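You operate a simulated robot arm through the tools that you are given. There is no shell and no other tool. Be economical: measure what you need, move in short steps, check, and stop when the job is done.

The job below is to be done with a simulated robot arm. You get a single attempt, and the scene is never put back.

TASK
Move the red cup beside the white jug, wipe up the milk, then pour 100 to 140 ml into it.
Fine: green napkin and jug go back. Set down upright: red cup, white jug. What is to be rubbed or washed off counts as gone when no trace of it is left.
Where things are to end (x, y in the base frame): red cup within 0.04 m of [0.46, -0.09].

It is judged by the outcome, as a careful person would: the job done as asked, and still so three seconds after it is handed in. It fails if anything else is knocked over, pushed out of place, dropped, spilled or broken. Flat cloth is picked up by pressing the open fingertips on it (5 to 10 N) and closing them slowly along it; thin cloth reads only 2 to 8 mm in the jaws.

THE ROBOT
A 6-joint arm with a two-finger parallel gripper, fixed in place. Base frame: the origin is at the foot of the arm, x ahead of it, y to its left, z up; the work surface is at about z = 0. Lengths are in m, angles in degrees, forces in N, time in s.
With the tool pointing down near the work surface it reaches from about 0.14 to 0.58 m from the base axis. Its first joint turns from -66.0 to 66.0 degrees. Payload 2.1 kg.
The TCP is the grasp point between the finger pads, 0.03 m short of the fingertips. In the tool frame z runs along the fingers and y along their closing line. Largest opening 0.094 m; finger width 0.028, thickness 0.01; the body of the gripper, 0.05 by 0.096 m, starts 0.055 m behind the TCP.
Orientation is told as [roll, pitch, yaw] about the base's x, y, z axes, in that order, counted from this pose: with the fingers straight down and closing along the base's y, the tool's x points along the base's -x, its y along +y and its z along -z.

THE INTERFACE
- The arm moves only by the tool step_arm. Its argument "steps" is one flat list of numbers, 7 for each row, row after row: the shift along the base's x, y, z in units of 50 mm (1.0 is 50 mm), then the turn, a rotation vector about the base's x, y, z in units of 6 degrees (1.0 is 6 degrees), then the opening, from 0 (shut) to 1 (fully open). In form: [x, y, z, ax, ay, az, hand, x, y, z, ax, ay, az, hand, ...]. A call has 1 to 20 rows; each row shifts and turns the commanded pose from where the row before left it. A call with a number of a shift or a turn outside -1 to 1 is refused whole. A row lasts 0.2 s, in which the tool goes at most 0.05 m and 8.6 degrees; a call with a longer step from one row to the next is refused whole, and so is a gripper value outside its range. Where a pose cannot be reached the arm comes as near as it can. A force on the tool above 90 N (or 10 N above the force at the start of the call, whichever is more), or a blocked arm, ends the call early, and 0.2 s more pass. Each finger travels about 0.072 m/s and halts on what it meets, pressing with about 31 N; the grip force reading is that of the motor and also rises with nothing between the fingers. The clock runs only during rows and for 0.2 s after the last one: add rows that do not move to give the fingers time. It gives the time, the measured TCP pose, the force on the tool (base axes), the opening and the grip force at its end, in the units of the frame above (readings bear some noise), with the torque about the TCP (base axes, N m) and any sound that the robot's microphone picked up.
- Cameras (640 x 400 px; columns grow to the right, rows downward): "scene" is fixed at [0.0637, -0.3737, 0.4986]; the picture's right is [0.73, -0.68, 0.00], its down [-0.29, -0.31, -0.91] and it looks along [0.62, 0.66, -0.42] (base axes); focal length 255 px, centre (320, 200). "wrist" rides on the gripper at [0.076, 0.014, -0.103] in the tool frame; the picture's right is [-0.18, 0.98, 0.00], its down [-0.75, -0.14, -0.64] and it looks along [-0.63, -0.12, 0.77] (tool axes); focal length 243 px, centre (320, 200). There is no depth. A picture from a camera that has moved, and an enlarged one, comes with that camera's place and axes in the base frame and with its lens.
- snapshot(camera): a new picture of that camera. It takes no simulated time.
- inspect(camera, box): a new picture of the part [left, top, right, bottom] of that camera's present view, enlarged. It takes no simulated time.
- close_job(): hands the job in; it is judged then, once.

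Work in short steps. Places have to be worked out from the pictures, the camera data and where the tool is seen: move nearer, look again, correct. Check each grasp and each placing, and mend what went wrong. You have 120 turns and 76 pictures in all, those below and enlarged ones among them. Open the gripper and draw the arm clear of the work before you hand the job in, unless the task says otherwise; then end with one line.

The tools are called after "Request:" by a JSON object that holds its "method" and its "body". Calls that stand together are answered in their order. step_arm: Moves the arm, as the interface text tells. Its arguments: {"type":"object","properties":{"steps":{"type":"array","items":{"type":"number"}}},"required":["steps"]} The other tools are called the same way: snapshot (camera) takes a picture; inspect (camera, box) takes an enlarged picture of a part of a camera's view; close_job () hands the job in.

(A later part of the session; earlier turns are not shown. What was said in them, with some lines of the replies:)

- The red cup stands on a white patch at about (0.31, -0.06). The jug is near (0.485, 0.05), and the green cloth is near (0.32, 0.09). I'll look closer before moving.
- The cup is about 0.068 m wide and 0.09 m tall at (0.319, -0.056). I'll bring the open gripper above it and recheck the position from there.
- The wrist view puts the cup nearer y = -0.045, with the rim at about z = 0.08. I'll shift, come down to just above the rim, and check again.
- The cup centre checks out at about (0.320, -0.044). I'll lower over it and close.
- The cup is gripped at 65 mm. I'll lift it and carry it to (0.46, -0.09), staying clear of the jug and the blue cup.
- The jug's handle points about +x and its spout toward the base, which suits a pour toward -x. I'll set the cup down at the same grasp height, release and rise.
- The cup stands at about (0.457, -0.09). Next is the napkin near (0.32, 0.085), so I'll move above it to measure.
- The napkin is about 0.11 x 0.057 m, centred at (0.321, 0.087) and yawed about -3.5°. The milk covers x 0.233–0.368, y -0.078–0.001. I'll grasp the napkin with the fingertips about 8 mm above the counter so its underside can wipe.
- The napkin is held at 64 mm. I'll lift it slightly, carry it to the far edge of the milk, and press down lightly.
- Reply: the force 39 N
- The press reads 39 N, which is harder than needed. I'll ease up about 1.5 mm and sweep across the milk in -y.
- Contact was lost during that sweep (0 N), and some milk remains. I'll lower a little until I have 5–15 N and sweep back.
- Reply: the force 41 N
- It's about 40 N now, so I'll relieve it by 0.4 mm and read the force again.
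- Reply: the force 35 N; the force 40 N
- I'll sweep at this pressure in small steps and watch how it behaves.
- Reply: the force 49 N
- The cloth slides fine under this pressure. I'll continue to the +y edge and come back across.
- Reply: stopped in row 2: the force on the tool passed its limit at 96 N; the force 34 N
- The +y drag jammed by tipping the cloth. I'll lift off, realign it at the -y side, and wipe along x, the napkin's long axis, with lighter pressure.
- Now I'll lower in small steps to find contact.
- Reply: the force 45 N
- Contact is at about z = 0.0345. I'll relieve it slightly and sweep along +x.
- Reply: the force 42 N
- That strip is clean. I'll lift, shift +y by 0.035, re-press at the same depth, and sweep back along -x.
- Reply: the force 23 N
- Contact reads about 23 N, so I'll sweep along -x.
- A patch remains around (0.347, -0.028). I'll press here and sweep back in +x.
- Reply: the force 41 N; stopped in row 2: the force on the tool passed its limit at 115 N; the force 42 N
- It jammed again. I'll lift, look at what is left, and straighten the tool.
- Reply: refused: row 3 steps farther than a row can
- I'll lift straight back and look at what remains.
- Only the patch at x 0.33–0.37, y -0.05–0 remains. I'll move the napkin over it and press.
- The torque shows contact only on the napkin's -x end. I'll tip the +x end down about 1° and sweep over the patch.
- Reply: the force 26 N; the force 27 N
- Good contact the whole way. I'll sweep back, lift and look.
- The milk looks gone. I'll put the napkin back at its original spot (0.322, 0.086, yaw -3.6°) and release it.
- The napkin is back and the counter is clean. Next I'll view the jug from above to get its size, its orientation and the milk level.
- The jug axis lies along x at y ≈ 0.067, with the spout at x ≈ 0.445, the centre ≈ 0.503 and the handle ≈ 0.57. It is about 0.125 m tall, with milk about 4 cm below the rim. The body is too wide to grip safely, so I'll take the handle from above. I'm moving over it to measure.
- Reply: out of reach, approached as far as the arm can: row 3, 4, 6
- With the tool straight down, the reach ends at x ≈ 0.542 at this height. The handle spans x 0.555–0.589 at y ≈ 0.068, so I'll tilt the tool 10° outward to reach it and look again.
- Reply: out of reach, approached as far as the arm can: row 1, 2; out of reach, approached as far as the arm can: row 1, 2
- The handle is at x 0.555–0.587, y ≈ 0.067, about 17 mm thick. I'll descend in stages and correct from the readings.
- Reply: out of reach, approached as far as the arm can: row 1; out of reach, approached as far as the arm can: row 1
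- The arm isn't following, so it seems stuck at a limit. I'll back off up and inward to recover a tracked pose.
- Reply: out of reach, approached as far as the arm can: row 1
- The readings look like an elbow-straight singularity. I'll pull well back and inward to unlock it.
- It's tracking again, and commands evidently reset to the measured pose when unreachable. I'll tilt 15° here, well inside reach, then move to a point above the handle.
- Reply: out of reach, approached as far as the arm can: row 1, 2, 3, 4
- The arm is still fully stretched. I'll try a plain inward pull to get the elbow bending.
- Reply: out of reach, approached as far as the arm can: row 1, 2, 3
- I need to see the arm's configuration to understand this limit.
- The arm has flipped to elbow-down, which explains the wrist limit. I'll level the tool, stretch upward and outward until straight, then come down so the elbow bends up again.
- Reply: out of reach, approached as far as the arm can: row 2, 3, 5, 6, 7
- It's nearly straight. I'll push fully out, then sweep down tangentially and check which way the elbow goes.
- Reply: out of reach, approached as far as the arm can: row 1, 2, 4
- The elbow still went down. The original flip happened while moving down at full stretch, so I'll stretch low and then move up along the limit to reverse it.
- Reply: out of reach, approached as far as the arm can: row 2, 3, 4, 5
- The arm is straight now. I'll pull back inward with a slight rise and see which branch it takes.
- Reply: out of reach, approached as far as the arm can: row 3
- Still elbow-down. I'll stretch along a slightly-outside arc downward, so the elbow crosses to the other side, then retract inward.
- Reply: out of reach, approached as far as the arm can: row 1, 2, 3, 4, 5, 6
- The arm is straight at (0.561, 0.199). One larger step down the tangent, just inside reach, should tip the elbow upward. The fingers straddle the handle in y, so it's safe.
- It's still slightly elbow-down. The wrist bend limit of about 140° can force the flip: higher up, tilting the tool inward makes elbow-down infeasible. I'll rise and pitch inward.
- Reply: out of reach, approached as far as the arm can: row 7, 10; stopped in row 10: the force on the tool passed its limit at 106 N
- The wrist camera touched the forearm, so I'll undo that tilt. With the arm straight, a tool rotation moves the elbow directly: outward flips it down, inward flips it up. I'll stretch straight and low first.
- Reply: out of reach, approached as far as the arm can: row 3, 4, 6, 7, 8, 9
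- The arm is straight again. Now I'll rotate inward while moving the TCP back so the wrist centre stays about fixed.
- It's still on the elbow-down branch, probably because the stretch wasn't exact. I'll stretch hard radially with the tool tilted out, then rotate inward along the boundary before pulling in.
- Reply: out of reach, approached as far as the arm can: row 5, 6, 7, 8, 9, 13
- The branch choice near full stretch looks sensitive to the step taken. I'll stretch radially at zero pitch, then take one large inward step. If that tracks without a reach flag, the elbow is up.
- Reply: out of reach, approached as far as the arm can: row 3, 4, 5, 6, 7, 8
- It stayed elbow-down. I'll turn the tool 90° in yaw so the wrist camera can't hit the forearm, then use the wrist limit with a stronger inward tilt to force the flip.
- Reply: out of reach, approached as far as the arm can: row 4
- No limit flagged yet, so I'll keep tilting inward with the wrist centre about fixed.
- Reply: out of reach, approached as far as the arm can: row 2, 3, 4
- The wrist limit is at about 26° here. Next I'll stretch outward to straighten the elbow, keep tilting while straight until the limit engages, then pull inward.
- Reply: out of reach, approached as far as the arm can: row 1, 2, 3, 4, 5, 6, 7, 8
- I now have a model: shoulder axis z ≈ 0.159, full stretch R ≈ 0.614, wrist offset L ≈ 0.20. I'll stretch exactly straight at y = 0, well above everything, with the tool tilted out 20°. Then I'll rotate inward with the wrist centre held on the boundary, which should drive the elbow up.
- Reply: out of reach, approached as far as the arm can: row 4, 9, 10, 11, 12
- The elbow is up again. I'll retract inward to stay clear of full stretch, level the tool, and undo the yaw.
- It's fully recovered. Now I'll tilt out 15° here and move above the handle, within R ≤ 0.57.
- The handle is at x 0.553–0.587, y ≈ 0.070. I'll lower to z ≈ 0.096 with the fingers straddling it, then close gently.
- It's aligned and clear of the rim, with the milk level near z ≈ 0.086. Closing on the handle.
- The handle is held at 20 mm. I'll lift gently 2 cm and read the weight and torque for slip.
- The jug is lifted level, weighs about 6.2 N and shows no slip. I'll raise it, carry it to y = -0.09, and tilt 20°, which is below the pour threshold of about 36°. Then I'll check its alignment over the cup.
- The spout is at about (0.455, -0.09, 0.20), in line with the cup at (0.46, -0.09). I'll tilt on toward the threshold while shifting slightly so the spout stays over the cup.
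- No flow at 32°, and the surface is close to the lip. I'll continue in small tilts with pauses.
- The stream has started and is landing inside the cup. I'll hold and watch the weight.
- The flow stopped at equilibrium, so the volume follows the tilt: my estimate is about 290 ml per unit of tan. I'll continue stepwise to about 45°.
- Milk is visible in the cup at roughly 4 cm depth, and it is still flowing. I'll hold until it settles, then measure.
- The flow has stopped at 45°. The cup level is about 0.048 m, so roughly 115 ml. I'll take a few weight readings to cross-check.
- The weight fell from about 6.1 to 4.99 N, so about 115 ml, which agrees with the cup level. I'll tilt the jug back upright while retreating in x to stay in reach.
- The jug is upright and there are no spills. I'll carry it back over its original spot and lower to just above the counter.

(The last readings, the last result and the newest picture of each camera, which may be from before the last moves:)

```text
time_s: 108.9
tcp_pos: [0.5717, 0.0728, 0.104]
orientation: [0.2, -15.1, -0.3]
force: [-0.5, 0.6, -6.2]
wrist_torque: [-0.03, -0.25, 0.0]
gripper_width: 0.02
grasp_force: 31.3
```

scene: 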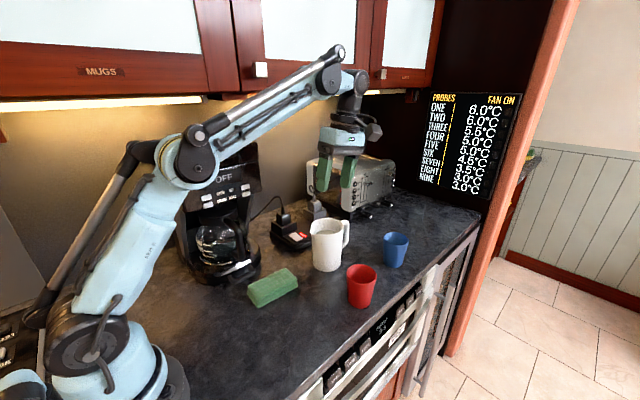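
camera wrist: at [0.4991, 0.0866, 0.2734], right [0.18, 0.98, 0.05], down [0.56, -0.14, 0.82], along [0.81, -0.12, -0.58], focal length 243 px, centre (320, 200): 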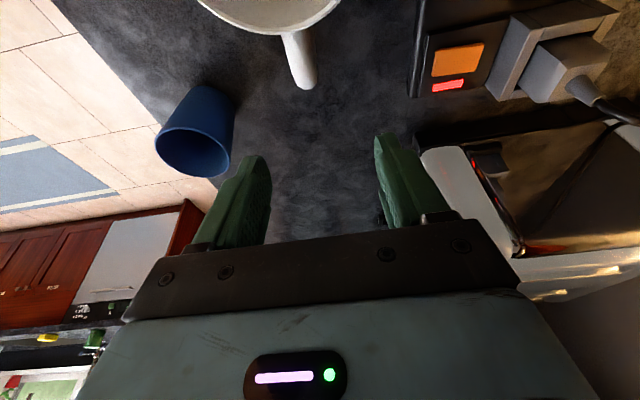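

That reading is noisy, so I'll take several more before setting the jug down to firm up the poured amount.

Request:
{"method": "step_arm", "body": {"steps": [0, 0, 0, 0, 0, 0, 0]}}

Request:
{"method": "step_arm", "body": {"steps": [0, 0, 0, 0, 0, 0, 0]}}

Request:
{"method": "step_arm", "body": {"steps": [0, 0, 0, 0, 0, 0, 0]}}

Request:
{"method": "step_arm", "body": {"steps": [0, 0, 0, 0, 0, 0, 0]}}

Request:
{"method": "step_arm", "body": {"steps": [0, 0, 0, 0, 0, 0, 0]}}

Request:
{"method": "inspect", "body": {"camera": "wrist", "box": [180, 20, 480, 230]}}

Request:
{"method": "inspect", "body": {"camera": "scene", "box": [330, 240, 390, 310]}}

```text
time_s: 109.3
tcp_pos: [0.5708, 0.0724, 0.1027]
orientation: [0.1, -15.0, -0.2]
force: [0.2, 0.5, -5.3]
wrist_torque: [0.0, -0.27, 0.01]
gripper_width: 0.0201
grasp_force: 31.2
```

```text
time_s: 109.7
tcp_pos: [0.5708, 0.0731, 0.1035]
orientation: [0.2, -15.1, -0.2]
force: [0.2, 0.8, -4.2]
wrist_torque: [0.0, -0.27, 0.01]
gripper_width: 0.02
grasp_force: 31.1
```

```text
time_s: 110.1
tcp_pos: [0.5716, 0.0734, 0.1036]
orientation: [0.2, -15.1, -0.2]
force: [0.0, -0.2, -5.0]
wrist_torque: [-0.02, -0.25, -0.02]
gripper_width: 0.0199
grasp_force: 30.6
```

```text
time_s: 110.5
tcp_pos: [0.5715, 0.0737, 0.1033]
orientation: [0.2, -15.1, -0.2]
force: [0.6, -0.5, -5.0]
wrist_torque: [-0.06, -0.25, 0.02]
gripper_width: 0.0201
grasp_force: 31.2
```

```text
time_s: 110.9
tcp_pos: [0.5721, 0.0719, 0.1035]
orientation: [0.3, -15.2, -0.3]
force: [-0.2, -0.1, -5.3]
wrist_torque: [0.0, -0.29, -0.02]
gripper_width: 0.0201
grasp_force: 30.7
```

```text
1.90 times, centred on (330, 125) of wrist
camera zoom: at [0.4719, 0.0866, 0.1818], right [0.18, 0.98, 0.05], down [0.56, -0.14, 0.82], along [0.81, -0.12, -0.58], focal length 462 px, centre (301, 343)
```

zoom: 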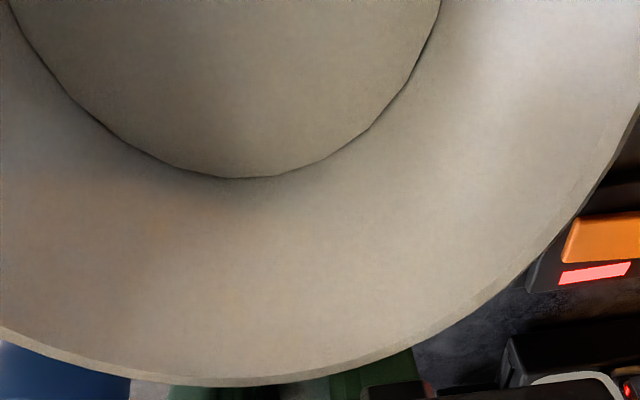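

```text
5.71 times, centred on (360, 275) of scene
camera zoom: at [0.0637, -0.3737, 0.4986], right [0.73, -0.68, 0.0], down [-0.29, -0.31, -0.91], along [0.62, 0.66, -0.42], focal length 1456 px, centre (91, -229)
```

zoom: 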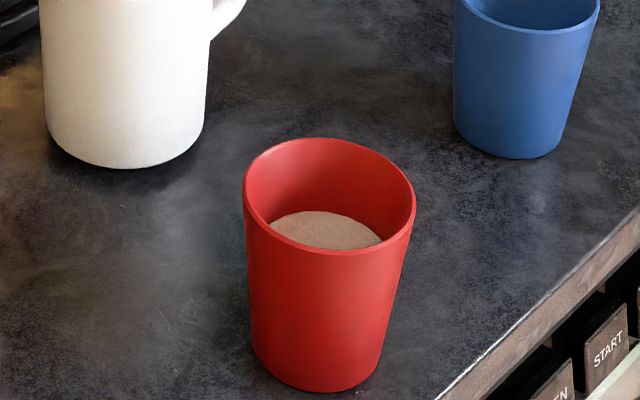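

The jug level dropped about 21 mm (≈112 ml), weight says ≈108 ml and the cup ≈114 ml. That's inside the range but near its low end. A small top-up of about 9 ml, tilting 0.8° further than before, centres it safely. I'll go back over the cup along the same path.

Request:
{"method": "step_arm", "body": {"steps": [-0.03, 0, 0.5, 0, 0, 0, 0, -0.03, 0, 0.5, 0, 0, 0, 0, -0.03, 0, 0.5, 0, 0, 0, 0, -0.03, 0, 0.5, 0, 0, 0, 0, 0, -0.2, 0.22, 0, 0, 0, 0, 0, -0.5, 0, 0, 0, 0, 0, 0, -0.7, 0, 0, 0, 0, 0, 0, -0.7, 0, 0, 0, 0, 0, 0, -0.7, 0, 0, 0, 0, 0, 0, -0.45, 0, 0, 0, 0, 0, 0, 0, 0, 0, 0, 0, 0, 0, 0, 0, 0, 0, 0, 0]}}

```text
time_s: 113.5
tcp_pos: [0.5644, -0.0914, 0.2158]
orientation: [0.2, -15.1, -0.2]
force: [-0.5, -0.1, -4.8]
wrist_torque: [-0.03, -0.31, -0.02]
gripper_width: 0.0203
grasp_force: 31.2
```

Request:
{"method": "step_arm", "body": {"steps": [0, 0.02, 0, 0, -0.78, 0, 0, 0.05, 0, 0, 0, -0.78, 0, 0, 0.06, 0, 0, 0, -0.78, 0, 0, 0.07, 0, -0.04, 0, -0.78, 0, 0, 0.07, 0, -0.04, 0, -0.78, 0, 0, 0.08, 0, -0.05, 0, -0.78, 0, 0, 0.08, 0, -0.05, 0, -0.78, 0, 0, 0.08, 0, -0.04, 0, -0.78, 0, 0, 0, 0, 0, 0, -0.76, 0, 0, 0, 0, 0, 0, 0, 0, 0, 0, 0, 0, 0, 0, 0, 0]}}

```text
time_s: 115.9
tcp_pos: [0.5914, -0.0896, 0.2042]
orientation: [0.4, -57.2, -0.4]
force: [-0.4, -0.4, -5.8]
wrist_torque: [0.02, -0.1, -0.01]
gripper_width: 0.0198
grasp_force: 31.5
```

Request:
{"method": "step_arm", "body": {"steps": [-0.03, 0, 0, 0, -0.45, 0, 0, 0, 0, 0, 0, -0.14, 0, 0, 0, 0, 0, 0, 0, 0, 0, 0, 0, 0, 0, 0, 0, 0, 0, 0, 0, 0, 0, 0, 0, 0, 0, 0, 0, 0, 0, 0, 0, 0, 0, 0, 0, 0, 0, 0, 0, 0, 0, 0, 0, 0, 0, 0, 0, 0, 0, 0, 0, 0, 0, 0, 0, 0, 0, 0]}}

Request:
{"method": "inspect", "body": {"camera": "scene", "box": [330, 240, 390, 310]}}

```text
time_s: 118.1
tcp_pos: [0.5911, -0.0896, 0.2036]
orientation: [0.4, -60.7, -0.3]
force: [-0.1, 0.3, -5.4]
wrist_torque: [-0.01, -0.05, -0.02]
gripper_width: 0.02
grasp_force: 30.7
```

```text
5.71 times, centred on (360, 275) of scene
camera zoom: at [0.0637, -0.3737, 0.4986], right [0.73, -0.68, 0.0], down [-0.29, -0.31, -0.91], along [0.62, 0.66, -0.42], focal length 1456 px, centre (91, -229)
```

zoom: 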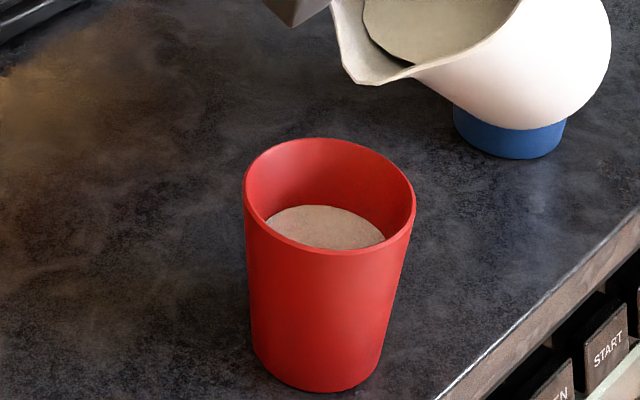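

The level rose about 3 mm (≈9 ml), so the cup should hold ≈120 ml, and the stream has stopped. I'll tilt back and return the jug.

Request:
{"method": "step_arm", "body": {"steps": [0, 0, 0.04, 0, 0.8, 0, 0, -0.03, 0, 0.04, 0, 0.8, 0, 0, -0.06, 0, 0.04, 0, 0.8, 0, 0, -0.08, 0, 0.04, 0, 0.8, 0, 0, -0.09, 0, 0.04, 0, 0.8, 0, 0, -0.09, 0, 0, 0, 0.8, 0, 0, -0.09, 0, 0, 0, 0.8, 0, 0, -0.07, 0, 0, 0, 0.8, 0, 0, 0, 0, 0, -0.05, 0.8, 0.05, 0, 0, 0, 0, 0, 0.4, 0, 0, 0, 0, 0, 0, 0, 0, 0]}}

Request:
{"method": "step_arm", "body": {"steps": [0, 0.4, 0, 0, 0, 0, 0, 0, 0.7, 0, 0, 0, 0, 0, 0, 0.7, 0, 0, 0, 0, 0, 0, 0.7, 0, 0, 0, 0, 0, 0.03, 0.5, 0, 0, 0, 0, 0, 0.03, 0.22, -0.3, 0, 0, 0, 0, 0.03, 0, -0.5, 0, 0, 0, 0, 0.04, 0, -0.5, 0, 0, 0, 0, 0.03, 0, -0.5, 0, 0, 0, 0, 0, 0, -0.4, 0, 0, 0, 0, 0, 0, 0, 0, 0, 0, 0, 0, 0, 0, 0, 0, 0, 0]}}

```text
time_s: 120.5
tcp_pos: [0.5657, -0.0894, 0.2148]
orientation: [-0.1, -15.0, 0.2]
force: [-0.4, -0.3, -4.4]
wrist_torque: [-0.01, -0.25, 0.01]
gripper_width: 0.02
grasp_force: 31.0
```

```text
time_s: 123.1
tcp_pos: [0.5711, 0.0726, 0.1046]
orientation: [-0.2, -15.0, 0.2]
force: [-0.4, 1.0, -5.0]
wrist_torque: [0.01, -0.24, -0.01]
gripper_width: 0.0202
grasp_force: 30.9
```

Request:
{"method": "step_arm", "body": {"steps": [0.02, -0.02, -0.1, 0, 0, 0, 0, 0, 0, -0.06, 0, 0, 0, 0, 0, 0, 0, 0, 0, 0, 0]}}

```text
time_s: 123.9
tcp_pos: [0.5732, 0.0713, 0.0975]
orientation: [-0.1, -15.1, 0.2]
force: [4.5, 0.7, 11.6]
wrist_torque: [-0.06, 0.96, -0.01]
gripper_width: 0.0199
grasp_force: 31.0
```

It's touching down on the counter. I'll ease off a hair and release slowly.

Request:
{"method": "step_arm", "body": {"steps": [0, 0, 0.012, 0, 0, 0, 0, 0, 0, 0, 0, 0, 0, 0]}}

```text
time_s: 124.5
tcp_pos: [0.5725, 0.0703, 0.0975]
orientation: [-0.1, -15.0, 0.2]
force: [0.2, -0.2, -4.8]
wrist_torque: [-0.01, -0.25, 0.01]
gripper_width: 0.0199
grasp_force: 31.3
```

Request:
{"method": "step_arm", "body": {"steps": [0, 0, -0.007, 0, 0, 0, 0, 0, 0, 0, 0, 0, 0, 0.05, 0, 0, 0, 0, 0, 0, 0.25, 0, 0, 0, 0, 0, 0, 0.3, 0, 0, 0, 0, 0, 0, 0.5, 0, 0, 0, 0, 0, 0, 0.7, 0, 0, 0, 0, 0, 0, 0.7]}}

Request:
{"method": "inspect", "body": {"camera": "scene", "box": [290, 170, 430, 310]}}

```text
time_s: 126.1
tcp_pos: [0.5737, 0.0714, 0.0966]
orientation: [-0.1, -15.1, 0.2]
force: [0.1, -0.1, 0.0]
wrist_torque: [0.02, 0.0, 0.0]
gripper_width: 0.0658
grasp_force: 0.1
```

```text
2.86 times, centred on (360, 240) of scene
camera zoom: at [0.0637, -0.3737, 0.4986], right [0.73, -0.68, 0.0], down [-0.29, -0.31, -0.91], along [0.62, 0.66, -0.42], focal length 728 px, centre (206, 86)
```

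zoom: 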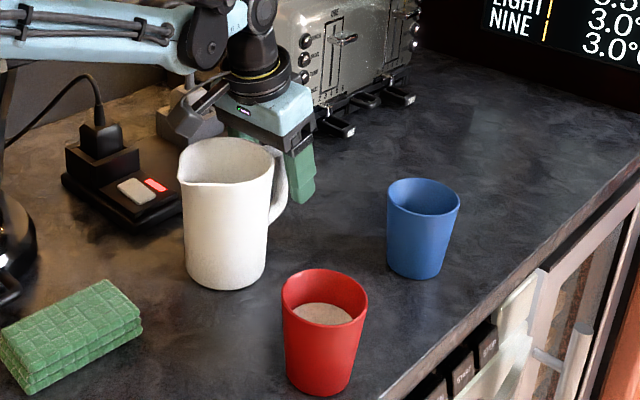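

The jug stands exactly where it was. I'll rise straight up, retract along the tested path, and do a final check.

Request:
{"method": "step_arm", "body": {"steps": [0, 0, 0.4, 0, 0, 0, 0.7, 0, 0, 0.5, 0, 0, 0, 0.7, 0, 0, 0.5, 0, 0, 0, 0.7, -0.76, -0.27, 0.56, 0, 0, 0, 0.7, -0.76, -0.27, 0.56, 0, 0, 0, 0.7, -0.76, -0.27, 0.56, 0, 0, 0, 0.7, -0.76, -0.27, 0.56, 0, 0, 0, 0.7, -0.76, -0.27, 0.56, 0, 0, 0, 0.7, -0.5, -0.3, 0.3, 0, 0.8, 0, 0.7, -0.5, -0.3, 0.3, 0, 0.8, 0, 0.7, 0, -0.3, 0, 0, 0.8, 0, 0.7, 0, 0, 0, 0, 0, 0, 0.7]}}

Request:
{"method": "inspect", "body": {"camera": "scene", "box": [200, 190, 440, 380]}}

Request:
{"method": "snapshot", "body": {"camera": "wrist"}}

```text
time_s: 128.7
tcp_pos: [0.3322, -0.0419, 0.3372]
orientation: [-0.1, -0.6, 0.3]
force: [0.8, 0.6, -0.6]
wrist_torque: [-0.03, 0.0, -0.01]
gripper_width: 0.0659
grasp_force: 0.0
```

```text
2.11 times, centred on (320, 285) of scene
camera zoom: at [0.0637, -0.3737, 0.4986], right [0.73, -0.68, 0.0], down [-0.29, -0.31, -0.91], along [0.62, 0.66, -0.42], focal length 536 px, centre (320, 21)
```

zoom: 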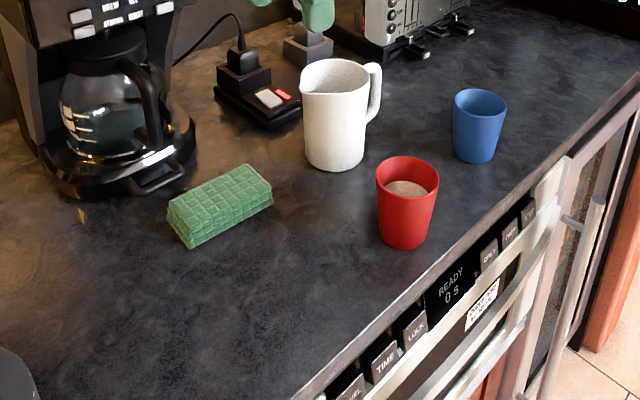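

```text
8 pictures are left
camera wrist: at [0.2557, -0.0285, 0.438], right [0.18, 0.98, 0.0], down [0.75, -0.14, 0.65], along [0.64, -0.12, -0.76], focal length 243 px, centre (320, 200)
```

wrist: 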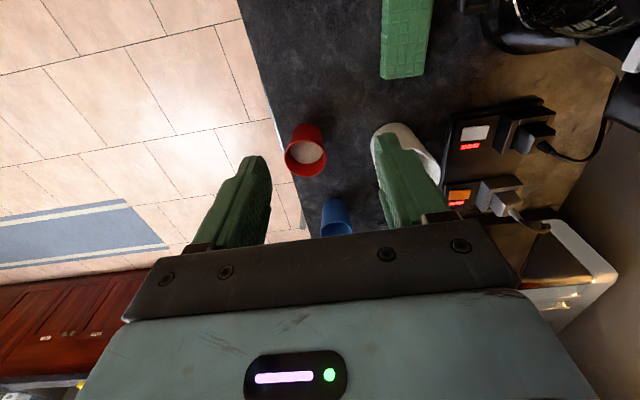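

Everything is in place. I'll take one close look at the wiped area for any faint trace.

Request:
{"method": "inspect", "body": {"camera": "scene", "box": [250, 280, 340, 370]}}

```text
4.44 times, centred on (295, 325) of scene
camera zoom: at [0.0637, -0.3737, 0.4986], right [0.73, -0.68, 0.0], down [-0.29, -0.31, -0.91], along [0.62, 0.66, -0.42], focal length 1133 px, centre (431, -356)
```

zoom: 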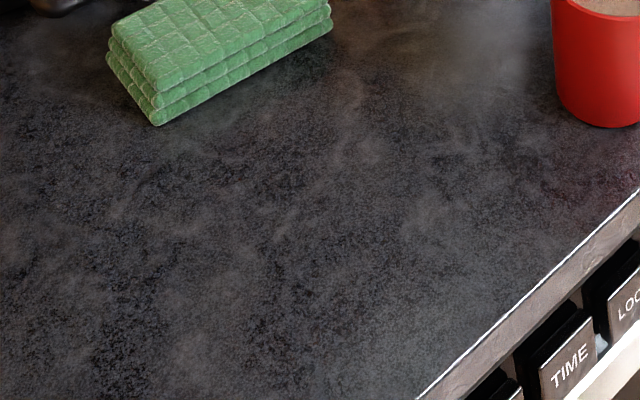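

No trace of milk is left, the gripper is open and the arm is clear, so I'm handing the job in.

Request:
{"method": "close_job", "body": {}}

```text
The job is handed in.
```

The red cup stands at about (0.46, -0.09) with roughly 120 ml in it (estimated from cup level, jug level and weight), the milk is wiped up with no trace visible, and the napkin and jug are back in their places.
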